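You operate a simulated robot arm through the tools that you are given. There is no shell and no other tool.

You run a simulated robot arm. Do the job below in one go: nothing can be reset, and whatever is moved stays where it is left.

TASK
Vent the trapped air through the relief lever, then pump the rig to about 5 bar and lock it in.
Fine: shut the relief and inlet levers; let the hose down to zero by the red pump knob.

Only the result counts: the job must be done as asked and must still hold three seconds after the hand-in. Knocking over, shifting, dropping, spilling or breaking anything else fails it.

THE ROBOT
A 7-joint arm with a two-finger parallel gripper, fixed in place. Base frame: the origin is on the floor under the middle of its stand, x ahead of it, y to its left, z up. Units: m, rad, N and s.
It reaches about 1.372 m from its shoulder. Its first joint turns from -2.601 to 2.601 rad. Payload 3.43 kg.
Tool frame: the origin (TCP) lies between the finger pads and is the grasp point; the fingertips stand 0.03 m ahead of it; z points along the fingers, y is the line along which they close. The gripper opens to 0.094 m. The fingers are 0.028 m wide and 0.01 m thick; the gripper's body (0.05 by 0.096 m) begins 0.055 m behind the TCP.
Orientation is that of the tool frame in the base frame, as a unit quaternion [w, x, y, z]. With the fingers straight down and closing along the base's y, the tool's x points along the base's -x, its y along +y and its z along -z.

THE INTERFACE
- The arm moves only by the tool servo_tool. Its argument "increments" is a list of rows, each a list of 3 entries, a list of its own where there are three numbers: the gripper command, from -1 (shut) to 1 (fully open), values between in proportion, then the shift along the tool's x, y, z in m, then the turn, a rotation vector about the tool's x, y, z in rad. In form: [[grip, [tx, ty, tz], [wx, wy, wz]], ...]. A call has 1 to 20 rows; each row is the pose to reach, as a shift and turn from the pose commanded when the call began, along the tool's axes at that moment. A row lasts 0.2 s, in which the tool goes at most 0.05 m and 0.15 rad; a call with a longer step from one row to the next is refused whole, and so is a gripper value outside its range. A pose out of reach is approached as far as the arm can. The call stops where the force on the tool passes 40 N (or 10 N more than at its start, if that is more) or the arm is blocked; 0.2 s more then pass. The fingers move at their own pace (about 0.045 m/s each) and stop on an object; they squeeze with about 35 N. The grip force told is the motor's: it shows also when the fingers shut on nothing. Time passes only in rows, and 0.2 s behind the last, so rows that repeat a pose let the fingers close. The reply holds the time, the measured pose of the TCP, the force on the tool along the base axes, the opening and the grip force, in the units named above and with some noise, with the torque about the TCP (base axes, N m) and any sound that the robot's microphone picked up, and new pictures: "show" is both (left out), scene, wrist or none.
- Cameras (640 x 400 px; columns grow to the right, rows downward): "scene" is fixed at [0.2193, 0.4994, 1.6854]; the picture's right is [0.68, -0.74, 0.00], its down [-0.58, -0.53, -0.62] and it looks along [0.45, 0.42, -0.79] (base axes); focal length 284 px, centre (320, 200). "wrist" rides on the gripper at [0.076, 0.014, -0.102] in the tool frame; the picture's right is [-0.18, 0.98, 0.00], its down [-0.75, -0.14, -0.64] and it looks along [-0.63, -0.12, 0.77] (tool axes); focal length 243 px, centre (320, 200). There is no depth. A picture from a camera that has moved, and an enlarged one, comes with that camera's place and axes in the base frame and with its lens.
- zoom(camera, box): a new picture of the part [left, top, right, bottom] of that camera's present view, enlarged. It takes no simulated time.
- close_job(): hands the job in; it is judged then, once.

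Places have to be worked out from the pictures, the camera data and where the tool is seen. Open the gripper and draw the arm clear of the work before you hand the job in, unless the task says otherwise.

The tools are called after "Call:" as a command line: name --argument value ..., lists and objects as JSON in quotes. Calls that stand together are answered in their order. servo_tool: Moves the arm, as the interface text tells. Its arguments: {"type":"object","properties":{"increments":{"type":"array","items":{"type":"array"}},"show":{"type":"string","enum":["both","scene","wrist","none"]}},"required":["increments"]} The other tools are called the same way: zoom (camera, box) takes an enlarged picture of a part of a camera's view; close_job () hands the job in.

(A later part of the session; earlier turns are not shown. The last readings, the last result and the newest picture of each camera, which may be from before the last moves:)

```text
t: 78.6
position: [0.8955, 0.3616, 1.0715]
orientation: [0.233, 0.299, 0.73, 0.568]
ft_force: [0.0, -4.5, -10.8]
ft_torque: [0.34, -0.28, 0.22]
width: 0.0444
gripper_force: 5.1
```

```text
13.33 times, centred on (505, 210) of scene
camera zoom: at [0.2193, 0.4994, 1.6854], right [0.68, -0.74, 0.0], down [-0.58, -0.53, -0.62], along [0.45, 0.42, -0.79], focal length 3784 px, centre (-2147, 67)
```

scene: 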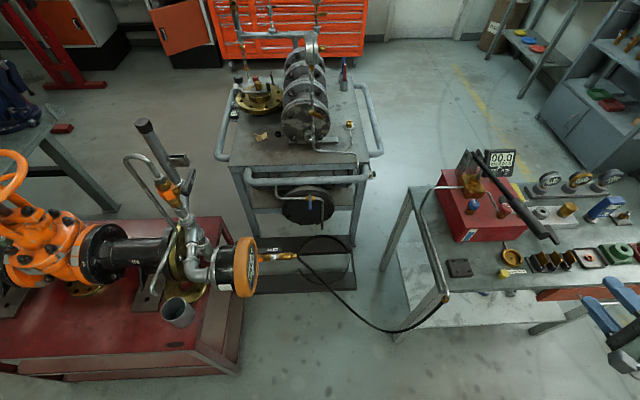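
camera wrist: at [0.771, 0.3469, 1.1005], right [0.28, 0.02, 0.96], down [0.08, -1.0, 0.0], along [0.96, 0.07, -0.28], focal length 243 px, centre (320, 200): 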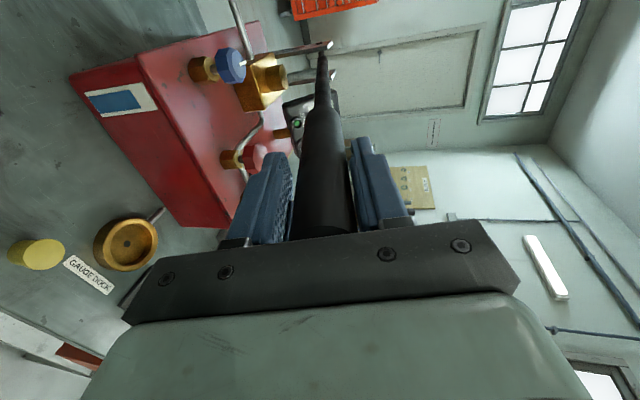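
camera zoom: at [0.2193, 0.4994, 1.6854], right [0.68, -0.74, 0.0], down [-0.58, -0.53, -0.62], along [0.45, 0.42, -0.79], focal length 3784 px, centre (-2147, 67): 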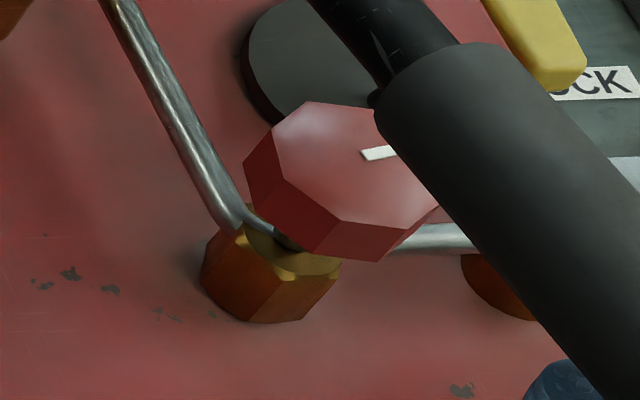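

The red knob top is at about (1.032, 0.422, 0.947), only 6 cm beside the handle's plane. With the handle down the gripper can work over the knob freely, so I press the handle down and let go of it there.

Call:
servo_tool --increments '[[-0.19, [0, -0.0272, 0.0011], [-0.08, 0, 0]], [-0.19, [0, -0.0543, 0.0043], [-0.16, 0, 0]], [-0.19, [0, -0.0811, 0.0098], [-0.24, 0, 0]], [-0.19, [0, -0.1073, 0.0173], [-0.32, 0, 0]], [-0.19, [0, -0.1328, 0.0269], [-0.4, 0, 0]], [-0.19, [0, -0.1452, 0.0326], [-0.44, 0, 0]], [0.277, [0, -0.142, 0.0312], [-0.44, 0, 0]], [0.277, [0, -0.137, 0.0312], [-0.44, 0, 0]], [0.277, [0, -0.137, 0.0312], [-0.44, 0, 0]]]' --show "none"

Call:
zoom --camera "scene" --box '[450, 140, 600, 290]'

Call:
zoom --camera "wrist" --box '[160, 20, 400, 240]'

```text
t: 80.6
position: [0.8936, 0.362, 0.9333]
orientation: [0.292, 0.241, 0.587, 0.715]
ft_force: [-0.6, -1.3, 1.6]
ft_torque: [-0.06, 0.05, -0.01]
width: 0.0617
gripper_force: 0.6
```

```text
2.67 times, centred on (525, 215) of scene
camera zoom: at [0.2193, 0.4994, 1.6854], right [0.68, -0.74, 0.0], down [-0.58, -0.53, -0.62], along [0.45, 0.42, -0.79], focal length 757 px, centre (-227, 160)
```

zoom: 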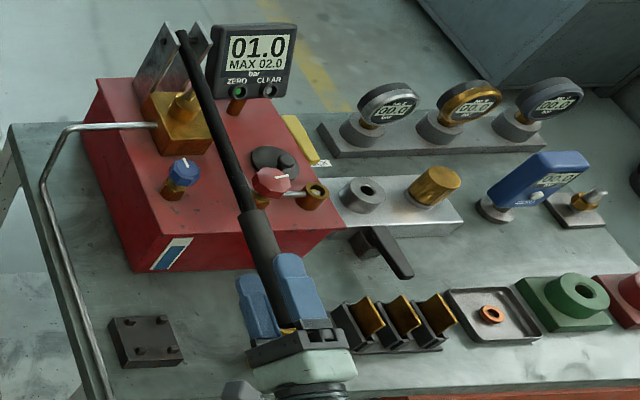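

```text
1.82 times, centred on (280, 130) of wrist
camera zoom: at [0.7673, 0.341, 0.9272], right [0.0, -0.27, 0.96], down [0.11, -0.96, -0.26], along [0.99, 0.11, 0.03], focal length 441 px, centre (393, 327)
```

zoom: 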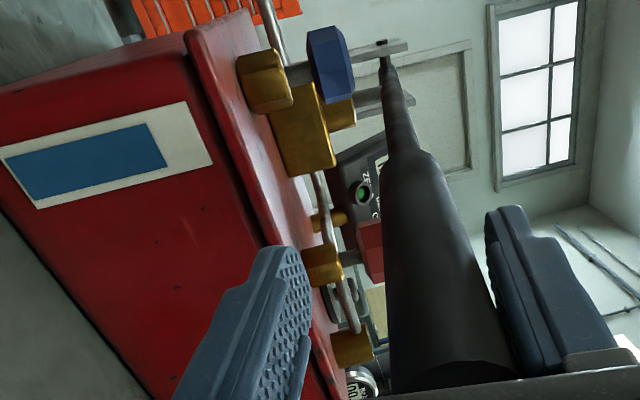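

Good side view: the knob spans z≈0.926–0.947 and its fitting is below 0.915. I withdraw from the lowered handle and rise clear.

Call:
servo_tool --increments '[[0.277, [0, 0, -0.04], [0, 0, 0]], [0.277, [0, 0, -0.08], [0, 0, 0]], [0.277, [0, 0, -0.12], [0, 0, 0]], [0.277, [0, 0, -0.16], [0, 0, 0]], [0.277, [0, 0.0431, -0.1514], [0, 0, 0]], [0.277, [0, 0.0862, -0.1429], [0, 0, 0]], [0.277, [0, 0.1294, -0.1343], [0, 0, 0]], [0.277, [0, 0.1725, -0.1257], [0, 0, 0]], [0.277, [0, 0.2156, -0.1172], [0, 0, 0]]]' --show "scene"

Call:
zoom --camera "scene" --box '[450, 140, 570, 250]'

```text
t: 82.6
position: [0.7839, 0.2507, 1.1211]
orientation: [0.292, 0.24, 0.588, 0.715]
ft_force: [-0.7, 0.4, 0.4]
ft_torque: [0.02, -0.02, 0.0]
width: 0.0602
gripper_force: 0.1
```

scene: 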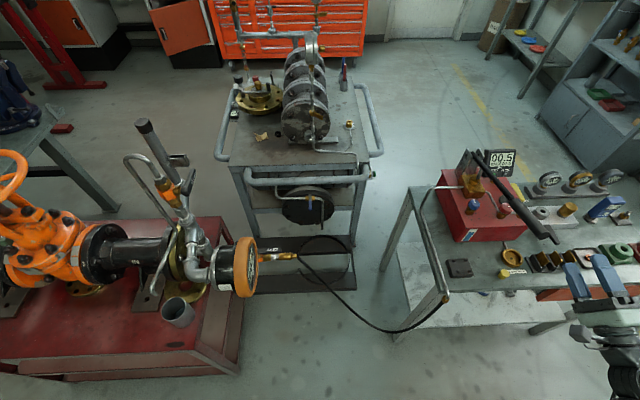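

```text
3.64 times, centred on (510, 195) of scene
camera zoom: at [0.2193, 0.4994, 1.6854], right [0.68, -0.74, 0.0], down [-0.58, -0.53, -0.62], along [0.45, 0.42, -0.79], focal length 1032 px, centre (-371, 218)
```

zoom: 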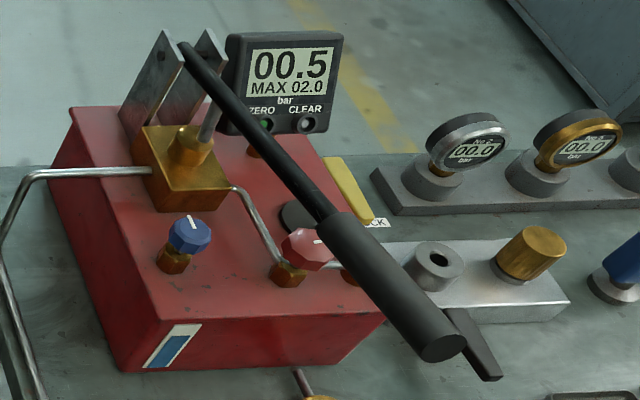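

The handle springs back up by itself, so I'll take the knob from the front, under the handle. I move around the handle tip to the right, rolling the hand so the fingers close sideways, pitched 15° down.

Call:
servo_tool --increments '[[0.489, [-0.0374, -0.01, -0.0022], [-0.0155, 0.0684, -0.1151]], [0.489, [-0.0749, -0.02, -0.0045], [-0.031, 0.1369, -0.2303]], [0.489, [-0.1123, -0.0299, -0.0067], [-0.0465, 0.2053, -0.3454]], [0.489, [-0.1497, -0.0399, -0.0089], [-0.062, 0.2737, -0.4606]], [0.489, [-0.1497, -0.0399, -0.0089], [-0.0775, 0.3422, -0.5757]], [0.489, [-0.1497, -0.0399, -0.0089], [-0.093, 0.4106, -0.6909]], [0.489, [-0.1497, -0.0399, -0.0089], [-0.1084, 0.479, -0.806]], [0.489, [-0.1497, -0.0399, -0.0089], [-0.1239, 0.5474, -0.9212]], [0.489, [-0.1497, -0.0399, -0.0089], [-0.1394, 0.6159, -1.0363]], [0.489, [-0.1497, -0.0399, -0.0089], [-0.1549, 0.6843, -1.1515]], [0.489, [-0.1497, -0.0399, -0.0089], [-0.1704, 0.7527, -1.2666]], [0.489, [-0.1497, -0.0399, -0.0089], [-0.1859, 0.8212, -1.3818]], [0.489, [-0.1497, -0.0399, -0.0089], [-0.2014, 0.8896, -1.4969]]]' --show "both"

```text
t: 85.4
position: [0.8896, 0.1452, 1.0811]
orientation: [0.449, -0.537, 0.584, 0.411]
ft_force: [-0.1, -0.2, 0.6]
ft_torque: [0.03, -0.02, -0.01]
width: 0.0696
gripper_force: 0.0
camera wrist: at [0.866, 0.0271, 1.0341], right [-0.98, 0.13, 0.18], down [0.1, -0.43, 0.89], along [0.19, 0.89, 0.41], focal length 243 px, centre (320, 200)
```

scene: 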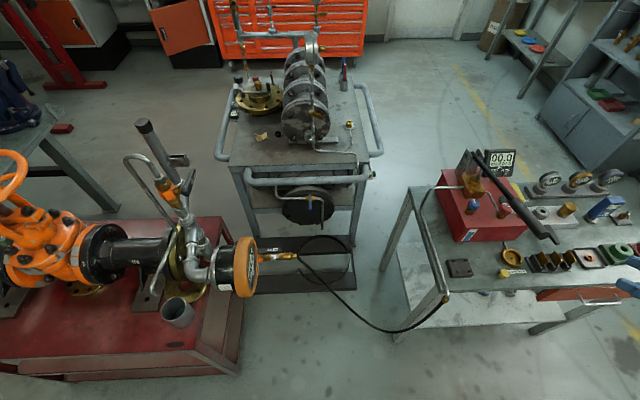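
wrist: 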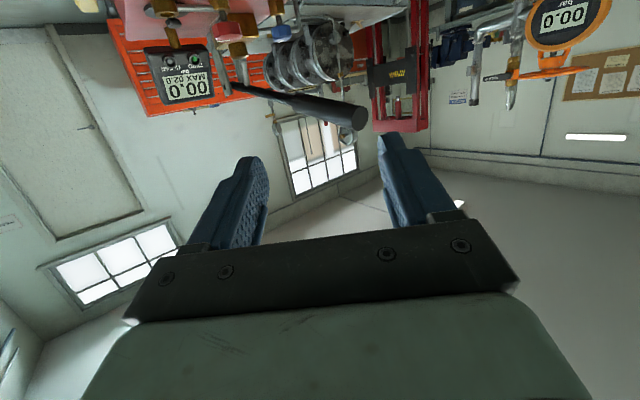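

Orientation reached. I zoom the wrist view to locate the red knob from this third angle.

Call:
zoom --camera "wrist" --box '[130, 0, 330, 130]'

Call:
zoom --camera "scene" --box '[485, 195, 525, 225]'

```text
3.08 times, centred on (230, 65) of wrist
camera zoom: at [0.866, 0.0271, 1.0341], right [-0.98, 0.13, 0.18], down [0.1, -0.43, 0.89], along [0.19, 0.89, 0.41], focal length 746 px, centre (597, 615)
```

zoom: 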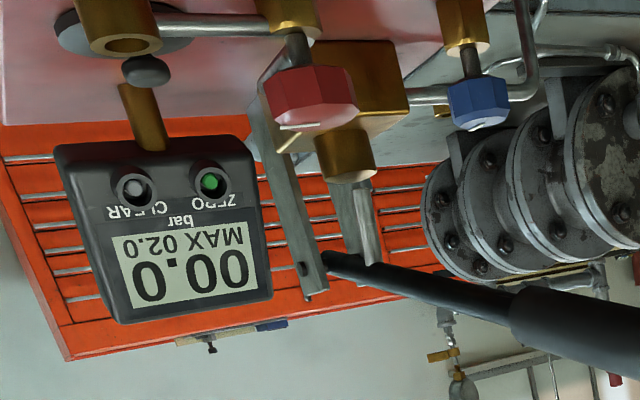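

```text
13.33 times, centred on (505, 210) of scene
camera zoom: at [0.2193, 0.4994, 1.6854], right [0.68, -0.74, 0.0], down [-0.58, -0.53, -0.62], along [0.45, 0.42, -0.79], focal length 3784 px, centre (-2147, 67)
```

zoom: 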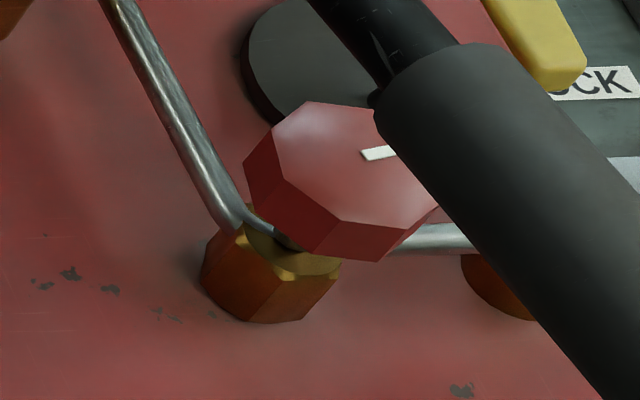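

Three views agree: knob centre ≈(1.037, 0.422, 0.936), about 4 cm across. I move to 12 cm in front of it.

Call:
servo_tool --increments '[[0.489, [0.005, -0.035, 0.015], [0, 0, 0]], [0.489, [0.015, -0.07, 0.04], [0, 0, 0]], [0.489, [0.028, -0.1, 0.075], [0, 0, 0]], [0.489, [0.042, -0.122, 0.115], [0, 0, 0]], [0.489, [0.052, -0.1222, 0.155], [0, 0, 0]], [0.489, [0.0581, -0.1222, 0.1891], [0, 0, 0]]]' --show "wrist"

Call:
zoom --camera "scene" --box '[460, 170, 600, 290]'

```text
t: 86.8
position: [1.0255, 0.3018, 0.9766]
orientation: [0.448, -0.537, 0.584, 0.411]
ft_force: [0.3, 0.1, -0.7]
ft_torque: [0.03, 0.0, -0.01]
width: 0.0698
gripper_force: 0.1
camera wrist: at [1.0015, 0.1833, 0.9302], right [-0.98, 0.13, 0.18], down [0.1, -0.44, 0.89], along [0.2, 0.89, 0.41], focal length 243 px, centre (320, 200)
```

wrist: 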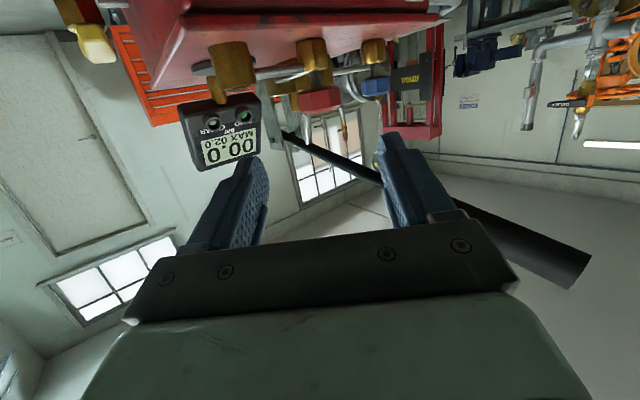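

```text
3.33 times, centred on (530, 230) of scene
camera zoom: at [0.2193, 0.4994, 1.6854], right [0.68, -0.74, 0.0], down [-0.58, -0.53, -0.62], along [0.45, 0.42, -0.79], focal length 946 px, centre (-380, 100)
```

zoom: 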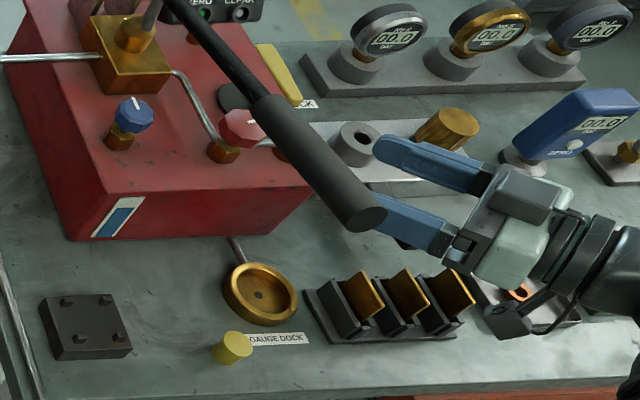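

The knob lies centred between the fingers. I advance over it slowly.

Call:
servo_tool --increments '[[0.489, [0, 0, 0.03], [0, 0, 0]], [0.489, [0, 0, 0.06], [0, 0, 0]], [0.489, [0, 0, 0.09], [0, 0, 0]], [0.489, [0, 0, 0.12], [0, 0, 0]]]' --show "wrist"

Call:
zoom --camera "scene" --box '[460, 170, 580, 260]'

Call:
zoom --camera "wrist" --box '[220, 40, 440, 220]'

```text
t: 87.8
position: [1.0367, 0.4172, 0.9449]
orientation: [0.45, -0.536, 0.585, 0.411]
ft_force: [0.5, 0.1, 0.5]
ft_torque: [-0.02, -0.01, 0.0]
width: 0.0698
gripper_force: 0.0
camera wrist: at [1.0117, 0.2994, 0.8989], right [-0.98, 0.13, 0.18], down [0.1, -0.44, 0.89], along [0.2, 0.89, 0.41], focal length 243 px, centre (320, 200)
```

wrist: 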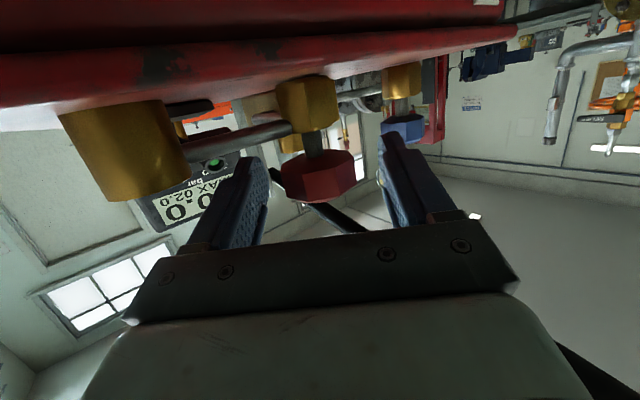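

```text
4.44 times, centred on (520, 215) of scene
camera zoom: at [0.2193, 0.4994, 1.6854], right [0.68, -0.74, 0.0], down [-0.58, -0.53, -0.62], along [0.45, 0.42, -0.79], focal length 1261 px, centre (-569, 133)
```

zoom: 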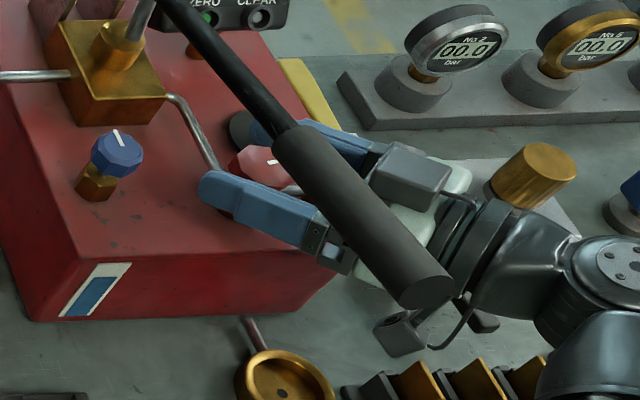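

```text
2.22 times, centred on (330, 130) of wrist
camera zoom: at [1.0117, 0.2994, 0.8989], right [-0.98, 0.13, 0.18], down [0.1, -0.44, 0.89], along [0.2, 0.89, 0.41], focal length 539 px, centre (298, 356)
```

zoom: 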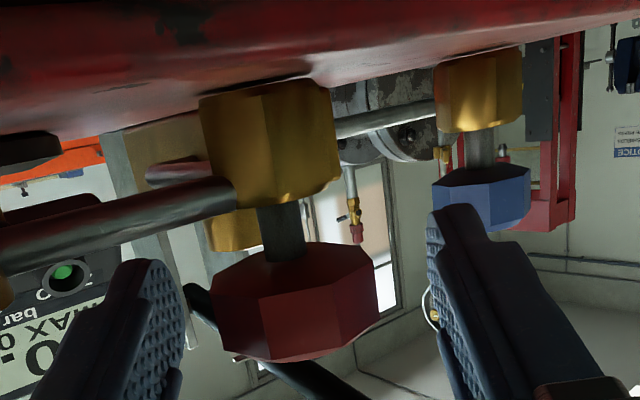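

The knob is nicely between the pads. I close the grip on it.

Call:
servo_tool --increments '[[-1, [0, 0, 0], [0, 0, 0]], [-1, [0, 0, 0], [0, 0, 0]], [-1, [0, 0, 0], [0, 0, 0]], [-1, [0, 0, 0], [0, 0, 0]]]' --show "wrist"

Call:
zoom --camera "wrist" --box '[220, 40, 440, 220]'

```text
t: 88.8
position: [1.036, 0.4181, 0.9455]
orientation: [0.449, -0.537, 0.584, 0.412]
ft_force: [-0.5, 2.4, -0.5]
ft_torque: [0.08, 0.0, 0.02]
width: 0.04
gripper_force: 45.0
camera wrist: at [1.0115, 0.2995, 0.8988], right [-0.98, 0.13, 0.18], down [0.1, -0.44, 0.89], along [0.2, 0.89, 0.41], focal length 243 px, centre (320, 200)
```

wrist: 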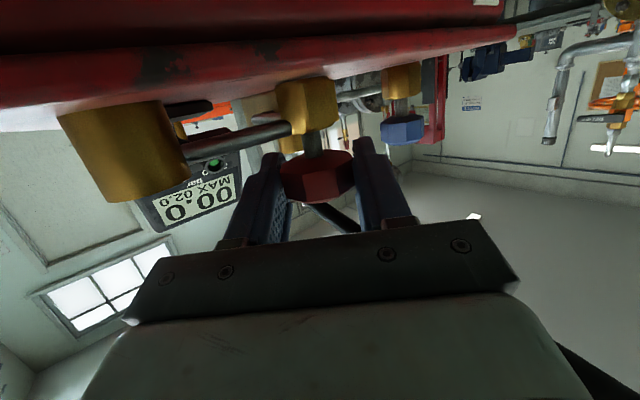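

```text
2.22 times, centred on (330, 130) of wrist
camera zoom: at [1.0115, 0.2995, 0.8988], right [-0.98, 0.13, 0.18], down [0.1, -0.44, 0.89], along [0.2, 0.89, 0.41], focal length 539 px, centre (298, 356)
```

zoom: 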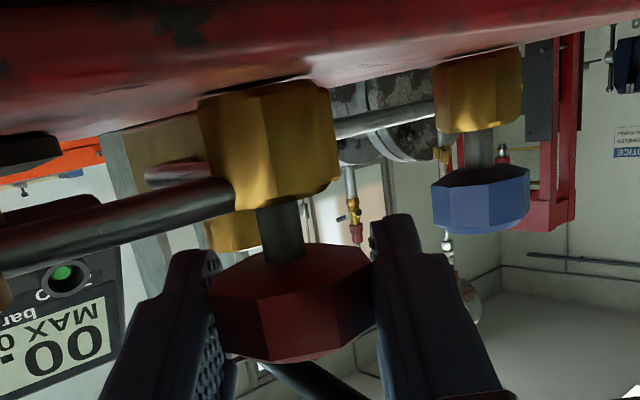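

Firm grip (4 cm wide, 45 N). I turn the knob clockwise (seen from above) about 0.6 rad, watching the torque.

Call:
servo_tool --increments '[[-1, [0, 0, 0], [0.116, 0, 0.0311]], [-1, [0, 0, 0], [0.2318, 0, 0.0621]], [-1, [0, 0, 0], [0.3478, 0, 0.0932]], [-1, [0, 0, 0], [0.4637, 0, 0.1242]], [-1, [0, 0, 0], [0.5796, 0, 0.1553]]]' --show "wrist"

Call:
zoom --camera "scene" --box '[460, 170, 580, 260]'

```text
t: 90.0
position: [1.0339, 0.417, 0.9467]
orientation: [0.551, -0.339, 0.717, 0.261]
ft_force: [-19.7, 0.6, 1.5]
ft_torque: [0.34, 0.29, 0.09]
width: 0.04
gripper_force: 45.4
camera wrist: at [0.9478, 0.3341, 0.8989], right [-0.73, 0.66, 0.18], down [-0.16, -0.42, 0.89], along [0.66, 0.63, 0.41], focal length 243 px, centre (320, 200)
```

wrist: 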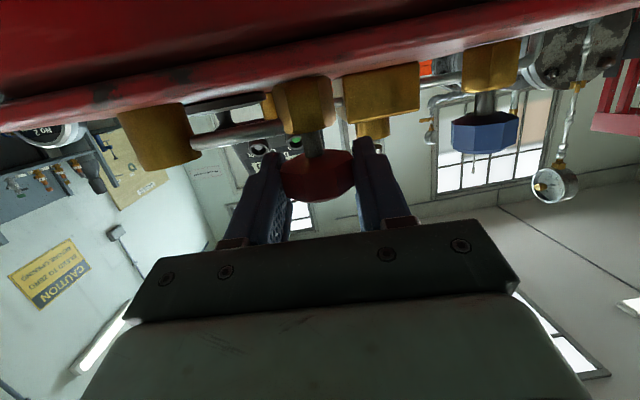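

```text
4.44 times, centred on (520, 215) of scene
camera zoom: at [0.2193, 0.4994, 1.6854], right [0.68, -0.74, 0.0], down [-0.58, -0.53, -0.62], along [0.45, 0.42, -0.79], focal length 1261 px, centre (-569, 133)
```

zoom: 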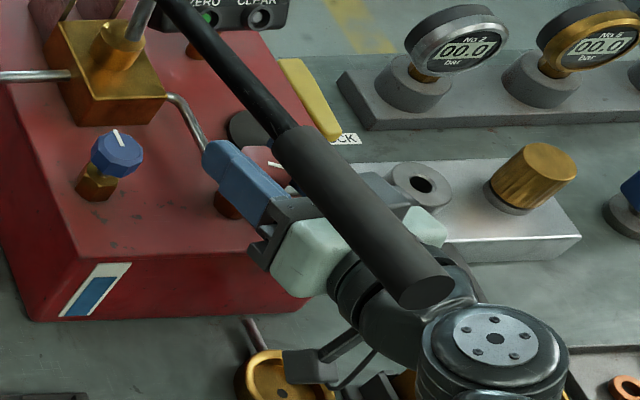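

The hand turned 34° with little torque (0.09 N·m), so no stop yet. I check that the knob's white mark moved.

Call:
zoom --camera "scene" --box '[490, 198, 520, 220]'

Call:
zoom --camera "wrist" --box '[240, 60, 400, 220]'

```text
16.00 times, centred on (505, 209) of scene
camera zoom: at [0.2193, 0.4994, 1.6854], right [0.68, -0.74, 0.0], down [-0.58, -0.53, -0.62], along [0.45, 0.42, -0.79], focal length 4541 px, centre (-2640, 56)
```

zoom: 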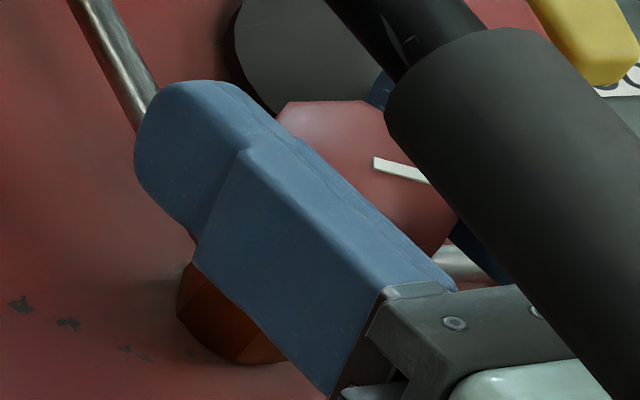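

```text
2.50 times, centred on (320, 140) of wrist
camera zoom: at [0.9478, 0.3341, 0.8989], right [-0.73, 0.66, 0.18], down [-0.16, -0.42, 0.89], along [0.66, 0.63, 0.41], focal length 606 px, centre (320, 350)
```

zoom: 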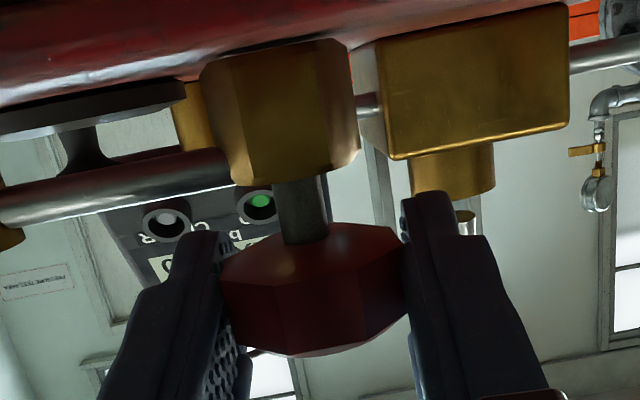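

The white mark turned with the hand (about 37° clockwise). I continue another 0.25 rad, easing the side load slightly.

Call:
servo_tool --increments '[[-1, [0, 0.0006, -0.0005], [0.0774, 0, 0.0206]], [-1, [0, 0.0012, -0.0009], [0.1596, 0, 0.0426]], [-1, [0, 0.0012, -0.0009], [0.2418, 0, 0.0645]]]' --show "none"

Call:
zoom --camera "scene" --box '[460, 170, 580, 260]'

Call:
zoom --camera "scene" --box '[490, 198, 520, 220]'

```text
t: 90.8
position: [1.0335, 0.4178, 0.9466]
orientation: [0.578, -0.249, 0.753, 0.191]
ft_force: [-26.8, 9.7, 2.2]
ft_torque: [0.01, 0.66, 0.07]
width: 0.0398
gripper_force: 45.2
```

```text
4.44 times, centred on (520, 215) of scene
camera zoom: at [0.2193, 0.4994, 1.6854], right [0.68, -0.74, 0.0], down [-0.58, -0.53, -0.62], along [0.45, 0.42, -0.79], focal length 1261 px, centre (-569, 133)
```

zoom: 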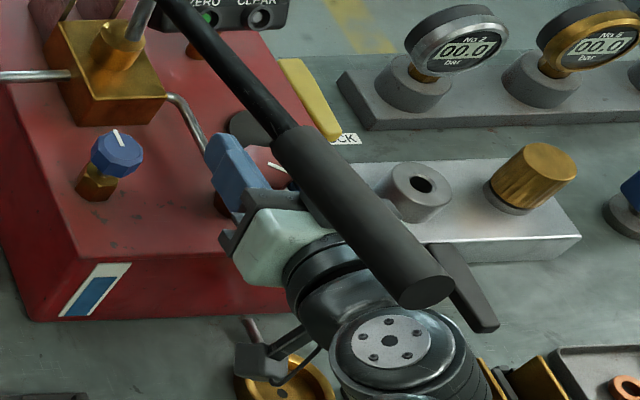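

```text
16.00 times, centred on (505, 209) of scene
camera zoom: at [0.2193, 0.4994, 1.6854], right [0.68, -0.74, 0.0], down [-0.58, -0.53, -0.62], along [0.45, 0.42, -0.79], focal length 4541 px, centre (-2640, 56)
```

zoom: 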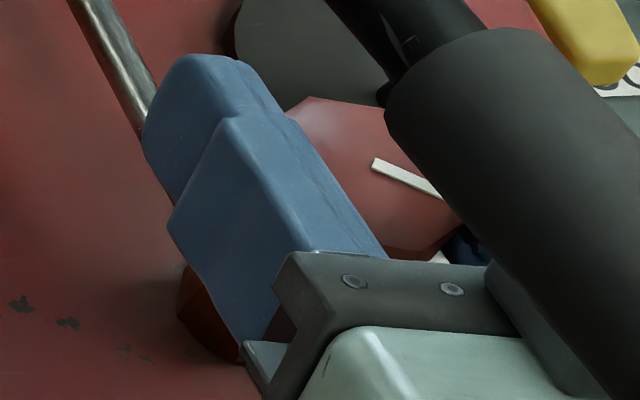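

No stop yet after about 48°. I open, swing the hand back around the knob and centre exactly on its axis for a second bite.

Call:
servo_tool --increments '[[0.277, [0, 0, 0], [0, 0, 0]], [0.277, [0, 0, 0], [0, 0, 0]], [0.277, [-0.0003, 0.0006, 0.0025], [-0.1159, 0, -0.031]], [0.277, [-0.0007, 0.0013, 0.0053], [-0.2317, 0, -0.0619]], [0.277, [-0.0007, 0.0013, 0.0053], [-0.3476, 0, -0.0929]], [0.277, [-0.0007, 0.0013, 0.0053], [-0.4635, 0, -0.1238]], [0.277, [-0.0007, 0.0013, 0.0053], [-0.5794, 0, -0.1548]], [0.277, [-0.0007, 0.0013, 0.0053], [-0.6952, 0, -0.1858]], [0.277, [-0.0007, 0.0013, 0.0053], [-0.8111, 0, -0.2167]], [0.277, [-0.0007, 0.0013, 0.0053], [-0.9077, 0, -0.2425]]]' --show "none"

Call:
zoom --camera "scene" --box '[460, 170, 580, 260]'

Call:
zoom --camera "wrist" --box '[220, 40, 440, 220]'

```text
t: 93.0
position: [1.0382, 0.4206, 0.9462]
orientation: [-0.43, 0.562, -0.559, -0.432]
ft_force: [-0.6, 0.4, 0.0]
ft_torque: [0.0, -0.01, -0.03]
width: 0.0602
gripper_force: 0.0
```

```text
4.44 times, centred on (520, 215) of scene
camera zoom: at [0.2193, 0.4994, 1.6854], right [0.68, -0.74, 0.0], down [-0.58, -0.53, -0.62], along [0.45, 0.42, -0.79], focal length 1261 px, centre (-569, 133)
```

zoom: 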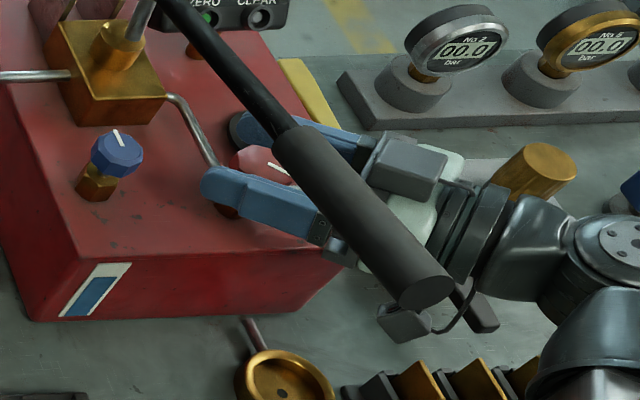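

```text
2.22 times, centred on (330, 130) of wrist
camera zoom: at [1.0251, 0.3013, 0.8978], right [-0.98, 0.04, 0.18], down [0.14, -0.43, 0.89], along [0.11, 0.9, 0.41], focal length 539 px, centre (298, 356)
```

zoom: 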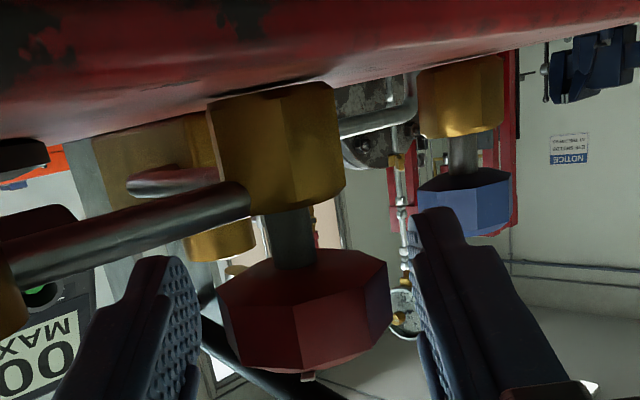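

Re-gripping square on the knob, I turn clockwise a second time (about 0.9 rad) and watch for a stop.

Call:
servo_tool --increments '[[-1, [0, 0, 0], [0, 0, 0]], [-1, [0, 0, 0], [0, 0, 0]], [-1, [0, 0, 0], [0, 0, 0]], [-1, [0, 0, 0], [0.1255, 0, 0.0337]], [-1, [0, 0, 0], [0.2511, 0, 0.0673]], [-1, [0, 0, 0], [0.3766, 0, 0.101]], [-1, [0, 0, 0], [0.5022, 0, 0.1346]], [-1, [0, 0, 0], [0.6277, 0, 0.1683]], [-1, [0, 0, 0], [0.7532, 0, 0.2019]], [-1, [0, 0, 0], [0.8788, 0, 0.2356]]]' --show "none"

Call:
zoom --camera "scene" --box '[490, 198, 520, 220]'

Call:
zoom --camera "scene" --box '[460, 140, 600, 260]'

```text
t: 95.2
position: [1.0384, 0.4212, 0.9442]
orientation: [0.576, -0.259, 0.749, 0.2]
ft_force: [-23.7, -3.0, -4.0]
ft_torque: [-0.53, 0.89, -0.01]
width: 0.0416
gripper_force: 44.7
```

```text
16.00 times, centred on (505, 209) of scene
camera zoom: at [0.2193, 0.4994, 1.6854], right [0.68, -0.74, 0.0], down [-0.58, -0.53, -0.62], along [0.45, 0.42, -0.79], focal length 4541 px, centre (-2640, 56)
```

zoom: 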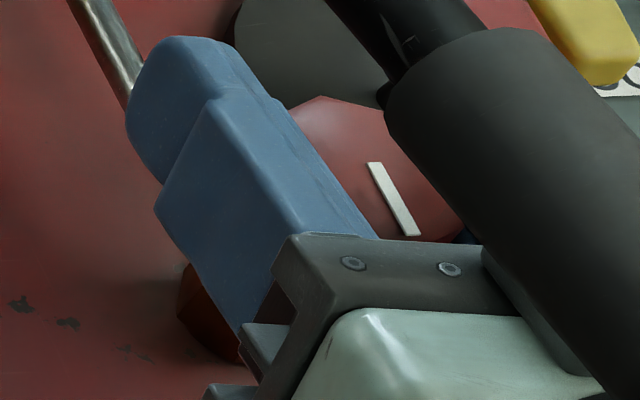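

```text
3.33 times, centred on (530, 200) of scene
camera zoom: at [0.2193, 0.4994, 1.6854], right [0.68, -0.74, 0.0], down [-0.58, -0.53, -0.62], along [0.45, 0.42, -0.79], focal length 946 px, centre (-380, 200)
```

zoom: 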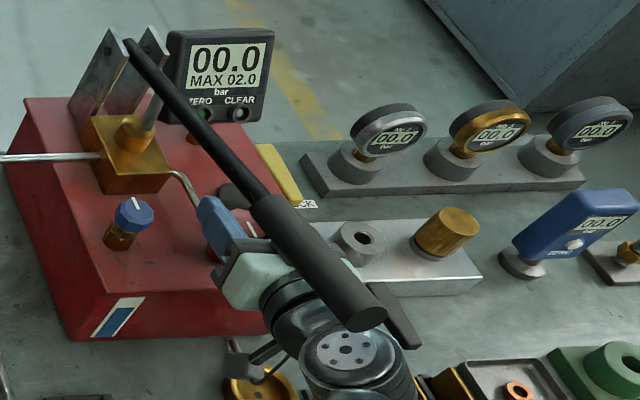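

The knob turned to about 90° in total (mark now pointing to the front), with slight slip at the end. I re-grip to see whether it is at its stop.

Call:
servo_tool --increments '[[0.277, [0, 0, 0], [0, 0, 0]], [0.277, [0, 0, 0], [0, 0, 0]], [0.277, [0, 0, 0], [-0.1255, 0, -0.0337]], [0.277, [0, 0, 0], [-0.2511, 0, -0.0673]], [0.277, [0, 0, 0], [-0.3766, 0, -0.101]], [0.277, [0, 0, 0], [-0.5022, 0, -0.1346]], [0.277, [0, 0, 0], [-0.6277, 0, -0.1683]], [0.277, [0, 0, 0], [-0.7532, 0, -0.2019]], [-1, [0, 0, 0], [-0.7532, 0, -0.2019]], [-1, [0, 0, 0], [-0.7532, 0, -0.2019]], [-1, [0, 0, 0], [-0.7532, 0, -0.2019]]]' --show "none"

Call:
zoom --camera "scene" --box '[490, 198, 520, 220]'

Call:
zoom --camera "wrist" --box '[220, 40, 440, 220]'

```text
t: 97.6
position: [1.0367, 0.4219, 0.9435]
orientation: [0.457, -0.525, 0.595, 0.403]
ft_force: [-17.4, 1.8, -2.1]
ft_torque: [0.55, 0.09, 0.08]
width: 0.0414
gripper_force: 45.2
```

```text
16.00 times, centred on (505, 209) of scene
camera zoom: at [0.2193, 0.4994, 1.6854], right [0.68, -0.74, 0.0], down [-0.58, -0.53, -0.62], along [0.45, 0.42, -0.79], focal length 4541 px, centre (-2640, 56)
```

zoom: 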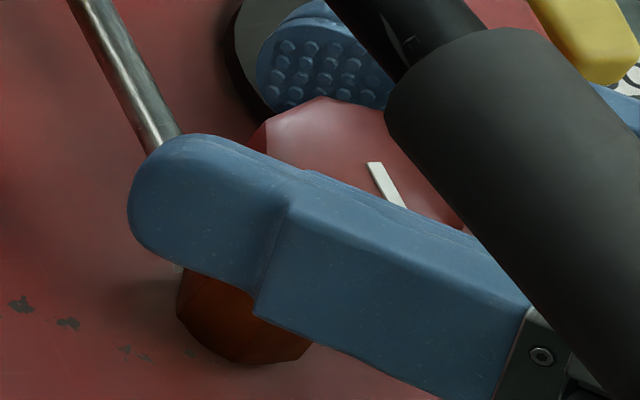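

```text
2.22 times, centred on (330, 130) of wrist
camera zoom: at [1.0077, 0.3047, 0.898], right [-0.97, 0.17, 0.18], down [0.09, -0.44, 0.89], along [0.23, 0.88, 0.41], focal length 539 px, centre (298, 356)
```

zoom: 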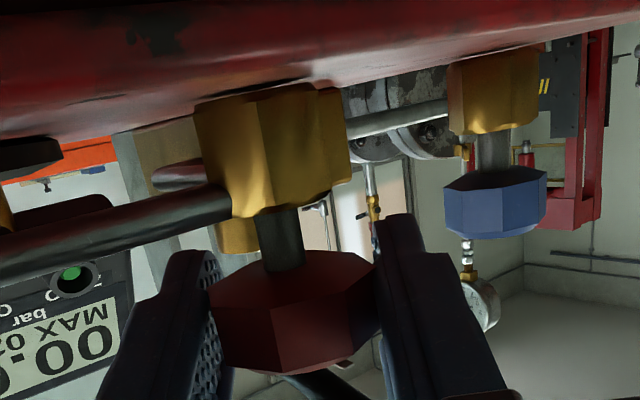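

Gripped again. I turn clockwise 0.4 rad and look for resisting torque.

Call:
servo_tool --increments '[[-1, [0, 0.001, 0], [0.097, 0, 0.026]], [-1, [0, 0.0015, 0], [0.193, 0, 0.0518]], [-1, [0, 0.0015, 0], [0.29, 0, 0.0776]], [-1, [0, 0.0015, 0], [0.3864, 0, 0.1035]]]' --show "none"

Call:
zoom --camera "scene" --box '[490, 198, 520, 220]'

Call:
zoom --camera "wrist" --box '[220, 40, 440, 220]'

```text
t: 98.4
position: [1.0331, 0.4185, 0.9453]
orientation: [0.511, -0.431, 0.667, 0.33]
ft_force: [-2.9, -9.0, 4.1]
ft_torque: [0.1, -0.17, 0.41]
width: 0.0409
gripper_force: 44.9
stopped in row 4: the force on the tool passed its limit at 40 N (the readings are from after the stop); the commanded pose is now the measured one
```

```text
16.00 times, centred on (505, 209) of scene
camera zoom: at [0.2193, 0.4994, 1.6854], right [0.68, -0.74, 0.0], down [-0.58, -0.53, -0.62], along [0.45, 0.42, -0.79], focal length 4541 px, centre (-2640, 56)
```

zoom: 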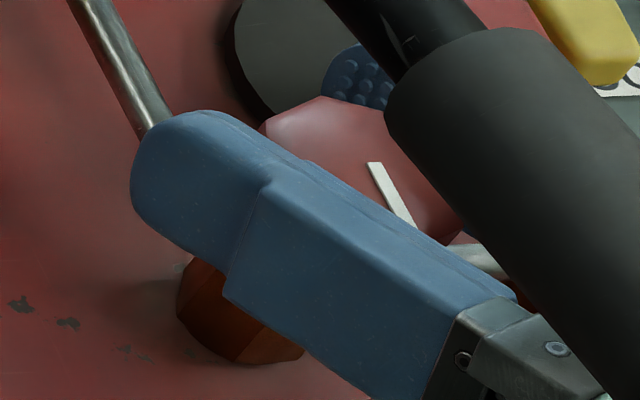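

```text
2.22 times, centred on (330, 130) of wrist
camera zoom: at [0.9728, 0.3145, 0.8985], right [-0.88, 0.45, 0.18], down [-0.05, -0.44, 0.9], along [0.48, 0.78, 0.41], focal length 539 px, centre (298, 356)
```

zoom: 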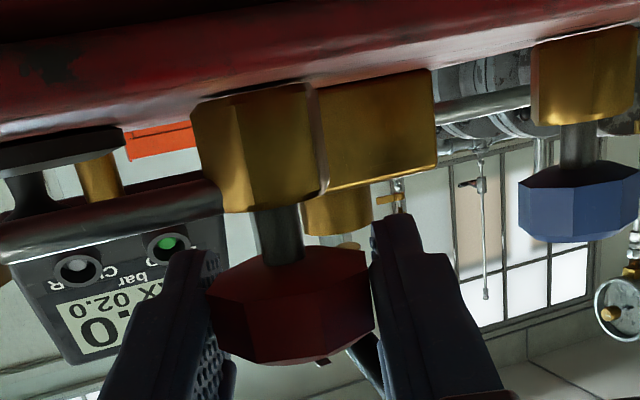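

The knob no longer turns (0.41 N·m against it, mark unchanged): the release is now shut. I let go, withdraw and go back around to the handle.

Call:
servo_tool --increments '[[0.489, [0, 0, 0], [0, 0, 0]], [0.489, [0, 0, 0], [0, 0, 0]], [0.489, [0, 0, -0.04], [0, 0, 0]], [0.489, [0, 0, -0.08], [0, 0, 0]], [0.489, [0, 0, -0.12], [0, 0, 0]], [0.489, [0, 0, -0.16], [0, 0, 0]], [0.489, [-0.012, 0.0063, -0.2053], [0, 0, 0]], [0.489, [-0.0237, 0.0127, -0.2507], [0, 0, 0]], [0.489, [-0.0356, 0.019, -0.296], [0, 0, 0]], [0.489, [-0.0474, 0.0253, -0.3413], [0, 0, 0]]]' --show "scene"

Call:
zoom --camera "scene" --box '[460, 140, 600, 260]'

```text
t: 100.6
position: [0.8833, 0.1396, 1.0798]
orientation: [0.51, -0.431, 0.668, 0.329]
ft_force: [-0.3, -0.2, 0.1]
ft_torque: [0.03, 0.02, -0.01]
width: 0.0699
gripper_force: 0.0
```

scene: 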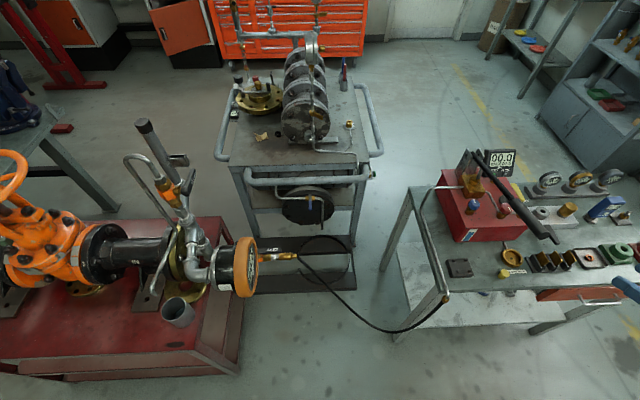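

```text
3.33 times, centred on (530, 200) of scene
camera zoom: at [0.2193, 0.4994, 1.6854], right [0.68, -0.74, 0.0], down [-0.58, -0.53, -0.62], along [0.45, 0.42, -0.79], focal length 946 px, centre (-380, 200)
```

zoom: 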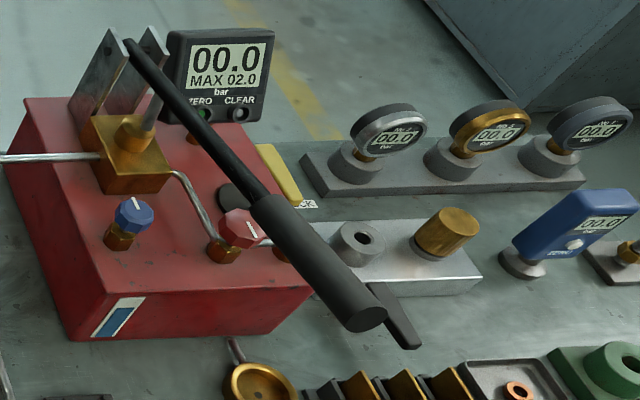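

Knob mark now points to the front. I rotate the hand back to the handle posture and line up 12 cm in front of the handle tip.

Call:
servo_tool --increments '[[0.277, [-0.0024, 0.0105, 0.0042], [0.0175, -0.025, 0.126]], [0.277, [-0.0049, 0.0209, 0.0085], [0.035, -0.0501, 0.252]], [0.277, [-0.0073, 0.0314, 0.0127], [0.0525, -0.0751, 0.3781]], [0.277, [-0.0097, 0.0418, 0.017], [0.0699, -0.1002, 0.5041]], [0.277, [-0.0122, 0.0523, 0.0212], [0.0874, -0.1252, 0.6301]], [0.277, [-0.0146, 0.0628, 0.0255], [0.1049, -0.1502, 0.7561]], [0.277, [-0.017, 0.0732, 0.0297], [0.1224, -0.1753, 0.8822]], [0.277, [-0.0194, 0.0837, 0.034], [0.1399, -0.2003, 1.0082]], [0.277, [-0.0219, 0.0942, 0.0382], [0.1574, -0.2253, 1.1342]], [0.277, [-0.0243, 0.1046, 0.0425], [0.1748, -0.2504, 1.2602]], [0.277, [-0.0267, 0.1151, 0.0467], [0.1923, -0.2754, 1.3863]], [0.277, [-0.0292, 0.1255, 0.051], [0.2098, -0.3005, 1.5123]], [0.277, [-0.0316, 0.136, 0.0552], [0.2273, -0.3255, 1.6383]]]' --show "wrist"

```text
t: 103.4
position: [0.7818, 0.2515, 1.0969]
orientation: [0.24, 0.297, 0.716, 0.585]
ft_force: [0.2, -0.3, 0.3]
ft_torque: [-0.03, 0.0, 0.0]
width: 0.06
gripper_force: 0.2
camera wrist: at [0.6604, 0.2358, 1.1316], right [0.27, 0.01, 0.96], down [0.07, -1.0, -0.01], along [0.96, 0.07, -0.27], focal length 243 px, centre (320, 200)
```

wrist: 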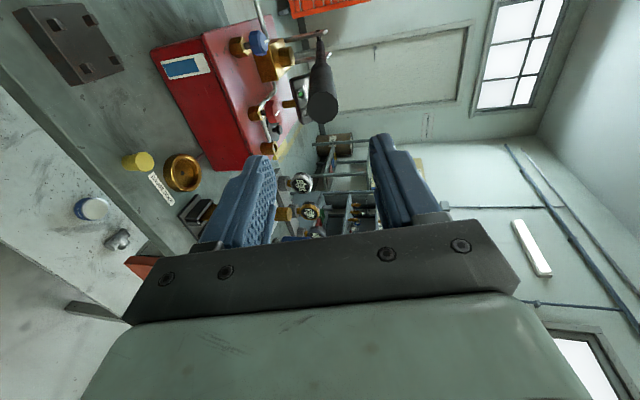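

Aligned with the handle. I advance over the grip and set the yoke again.

Call:
servo_tool --increments '[[0.277, [-0.0014, 0, 0.04], [0, 0, 0]], [0.277, [-0.0014, 0, 0.08], [0, 0, 0]], [0.277, [-0.0014, 0, 0.12], [0, 0, 0]], [0.277, [-0.0014, 0, 0.162], [0, 0, 0]], [-0.19, [-0.0014, 0, 0.162], [0, 0, 0]], [-0.19, [-0.0014, 0, 0.162], [0, 0, 0]]]' --show "wrist"

```text
t: 104.8
position: [0.8953, 0.3647, 1.063]
orientation: [0.239, 0.297, 0.716, 0.585]
ft_force: [1.5, 0.4, 0.0]
ft_torque: [-0.03, 0.01, 0.0]
width: 0.0378
gripper_force: 0.1
camera wrist: at [0.7736, 0.3478, 1.0989], right [0.27, 0.01, 0.96], down [0.07, -1.0, -0.01], along [0.96, 0.07, -0.27], focal length 243 px, centre (320, 200)
```

wrist: 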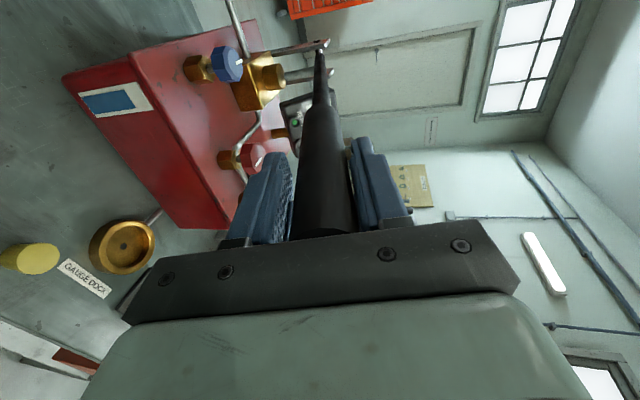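

In position. With the release shut, I press the handle down 0.2 rad and read both gauges.

Call:
servo_tool --increments '[[-0.19, [0, -0.0171, 0.0004], [-0.05, 0, 0]], [-0.19, [0, -0.034, 0.0017], [-0.1, 0, 0]], [-0.19, [0, -0.051, 0.0038], [-0.15, 0, 0]], [-0.19, [0, -0.0677, 0.0068], [-0.2, 0, 0]]]' --show "none"

Call:
zoom --camera "scene" --box '[470, 140, 550, 190]'

Call:
zoom --camera "scene" --box '[236, 236, 276, 286]'

```text
t: 105.8
position: [0.8914, 0.3591, 0.9947]
orientation: [0.269, 0.27, 0.654, 0.653]
ft_force: [-0.8, -0.5, 1.3]
ft_torque: [-0.04, 0.04, 0.0]
width: 0.0389
gripper_force: 0.9
```

```text
8.00 times, centred on (510, 165) of scene
camera zoom: at [0.2193, 0.4994, 1.6854], right [0.68, -0.74, 0.0], down [-0.58, -0.53, -0.62], along [0.45, 0.42, -0.79], focal length 2270 px, centre (-1200, 480)
```

zoom: 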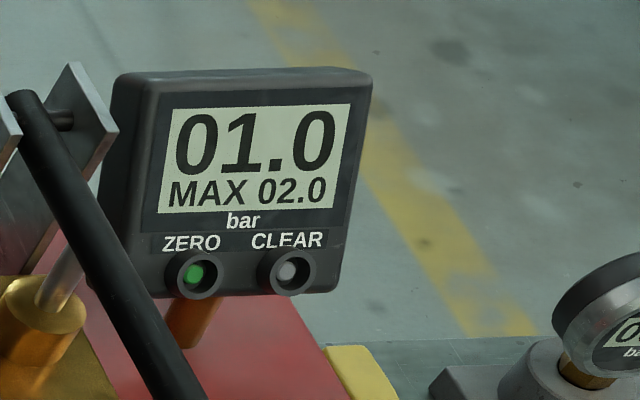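

```text
8.00 times, centred on (256, 261) of scene
camera zoom: at [0.2193, 0.4994, 1.6854], right [0.68, -0.74, 0.0], down [-0.58, -0.53, -0.62], along [0.45, 0.42, -0.79], focal length 2270 px, centre (832, -288)
```

zoom: 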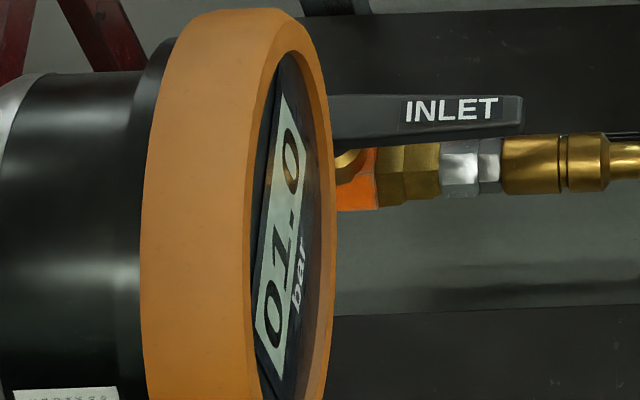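

1.0 bar. I finish the stroke, then let the handle rise and check that pressure holds.

Call:
servo_tool --increments '[[-0.19, [0, -0.0171, 0.0004], [-0.05, 0, 0]], [-0.19, [0, -0.034, 0.0017], [-0.1, 0, 0]], [-0.19, [0, -0.051, 0.0038], [-0.15, 0, 0]], [-0.19, [0, -0.0677, 0.0068], [-0.2, 0, 0]], [-0.19, [0, -0.034, 0.0017], [-0.1, 0, 0]], [-0.19, [0, 0, 0], [0, 0, 0]], [-0.19, [0, 0.034, 0.0017], [0.1, 0, 0]], [-0.19, [0, 0.0677, 0.0068], [0.2, 0, 0]], [-0.19, [0, 0.0677, 0.0068], [0.2, 0, 0]], [-0.19, [0, 0.0677, 0.0068], [0.2, 0, 0]]]' --show "none"

Call:
zoom --camera "scene" --box '[470, 140, 550, 190]'

Call:
zoom --camera "scene" --box '[236, 236, 276, 286]'

```text
t: 108.0
position: [0.8956, 0.3631, 1.0616]
orientation: [0.239, 0.297, 0.716, 0.585]
ft_force: [-0.2, -0.5, 0.8]
ft_torque: [-0.01, 0.02, 0.0]
width: 0.0383
gripper_force: 0.3
```

```text
8.00 times, centred on (510, 165) of scene
camera zoom: at [0.2193, 0.4994, 1.6854], right [0.68, -0.74, 0.0], down [-0.58, -0.53, -0.62], along [0.45, 0.42, -0.79], focal length 2270 px, centre (-1200, 480)
```

zoom: 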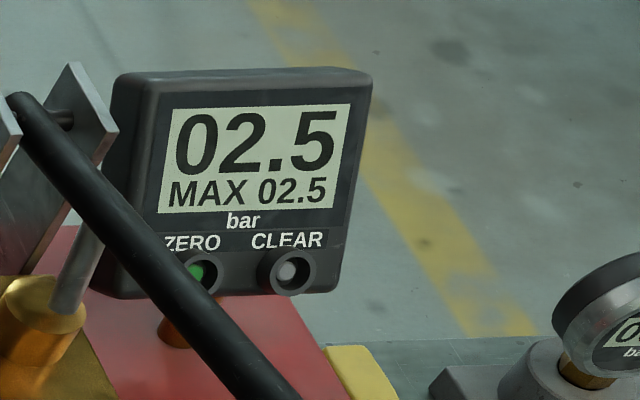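

```text
8.00 times, centred on (256, 261) of scene
camera zoom: at [0.2193, 0.4994, 1.6854], right [0.68, -0.74, 0.0], down [-0.58, -0.53, -0.62], along [0.45, 0.42, -0.79], focal length 2270 px, centre (832, -288)
```

zoom: 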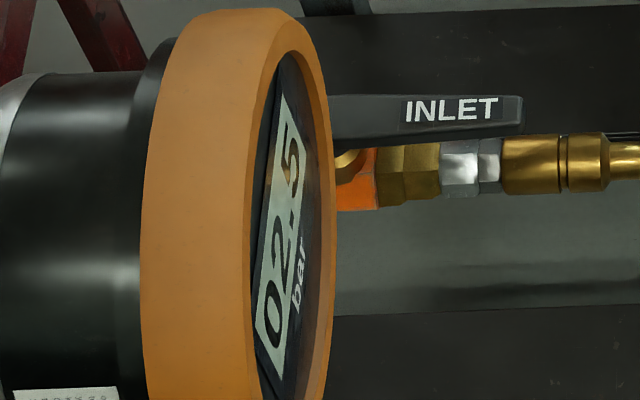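

Pressure holds at 2.5 bar on both gauges with the handle up. Next stroke: I press 0.3 rad and read.

Call:
servo_tool --increments '[[-0.19, [0, -0.0171, 0.0004], [-0.05, 0, 0]], [-0.19, [0, -0.034, 0.0017], [-0.1, 0, 0]], [-0.19, [0, -0.051, 0.0038], [-0.15, 0, 0]], [-0.19, [0, -0.0677, 0.0068], [-0.2, 0, 0]], [-0.19, [0, -0.0844, 0.0106], [-0.25, 0, 0]], [-0.19, [0, -0.1008, 0.0152], [-0.3, 0, 0]]]' --show "none"

Call:
zoom --camera "scene" --box '[470, 140, 550, 190]'

Call:
zoom --camera "scene" --box '[236, 236, 276, 286]'

```text
t: 109.4
position: [0.8935, 0.3623, 0.96]
orientation: [0.282, 0.258, 0.62, 0.685]
ft_force: [0.5, -1.2, 2.0]
ft_torque: [-0.03, 0.04, -0.03]
width: 0.0391
gripper_force: 1.4
```

```text
8.00 times, centred on (510, 165) of scene
camera zoom: at [0.2193, 0.4994, 1.6854], right [0.68, -0.74, 0.0], down [-0.58, -0.53, -0.62], along [0.45, 0.42, -0.79], focal length 2270 px, centre (-1200, 480)
```

zoom: 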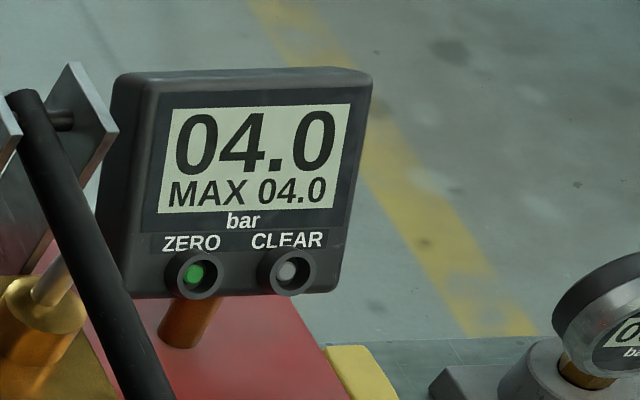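

```text
8.00 times, centred on (256, 261) of scene
camera zoom: at [0.2193, 0.4994, 1.6854], right [0.68, -0.74, 0.0], down [-0.58, -0.53, -0.62], along [0.45, 0.42, -0.79], focal length 2270 px, centre (832, -288)
```

zoom: 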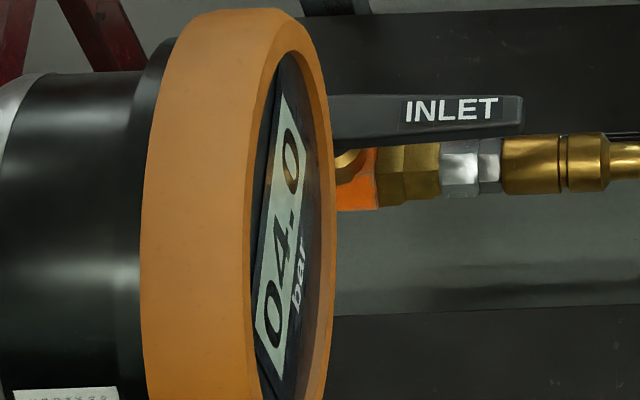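

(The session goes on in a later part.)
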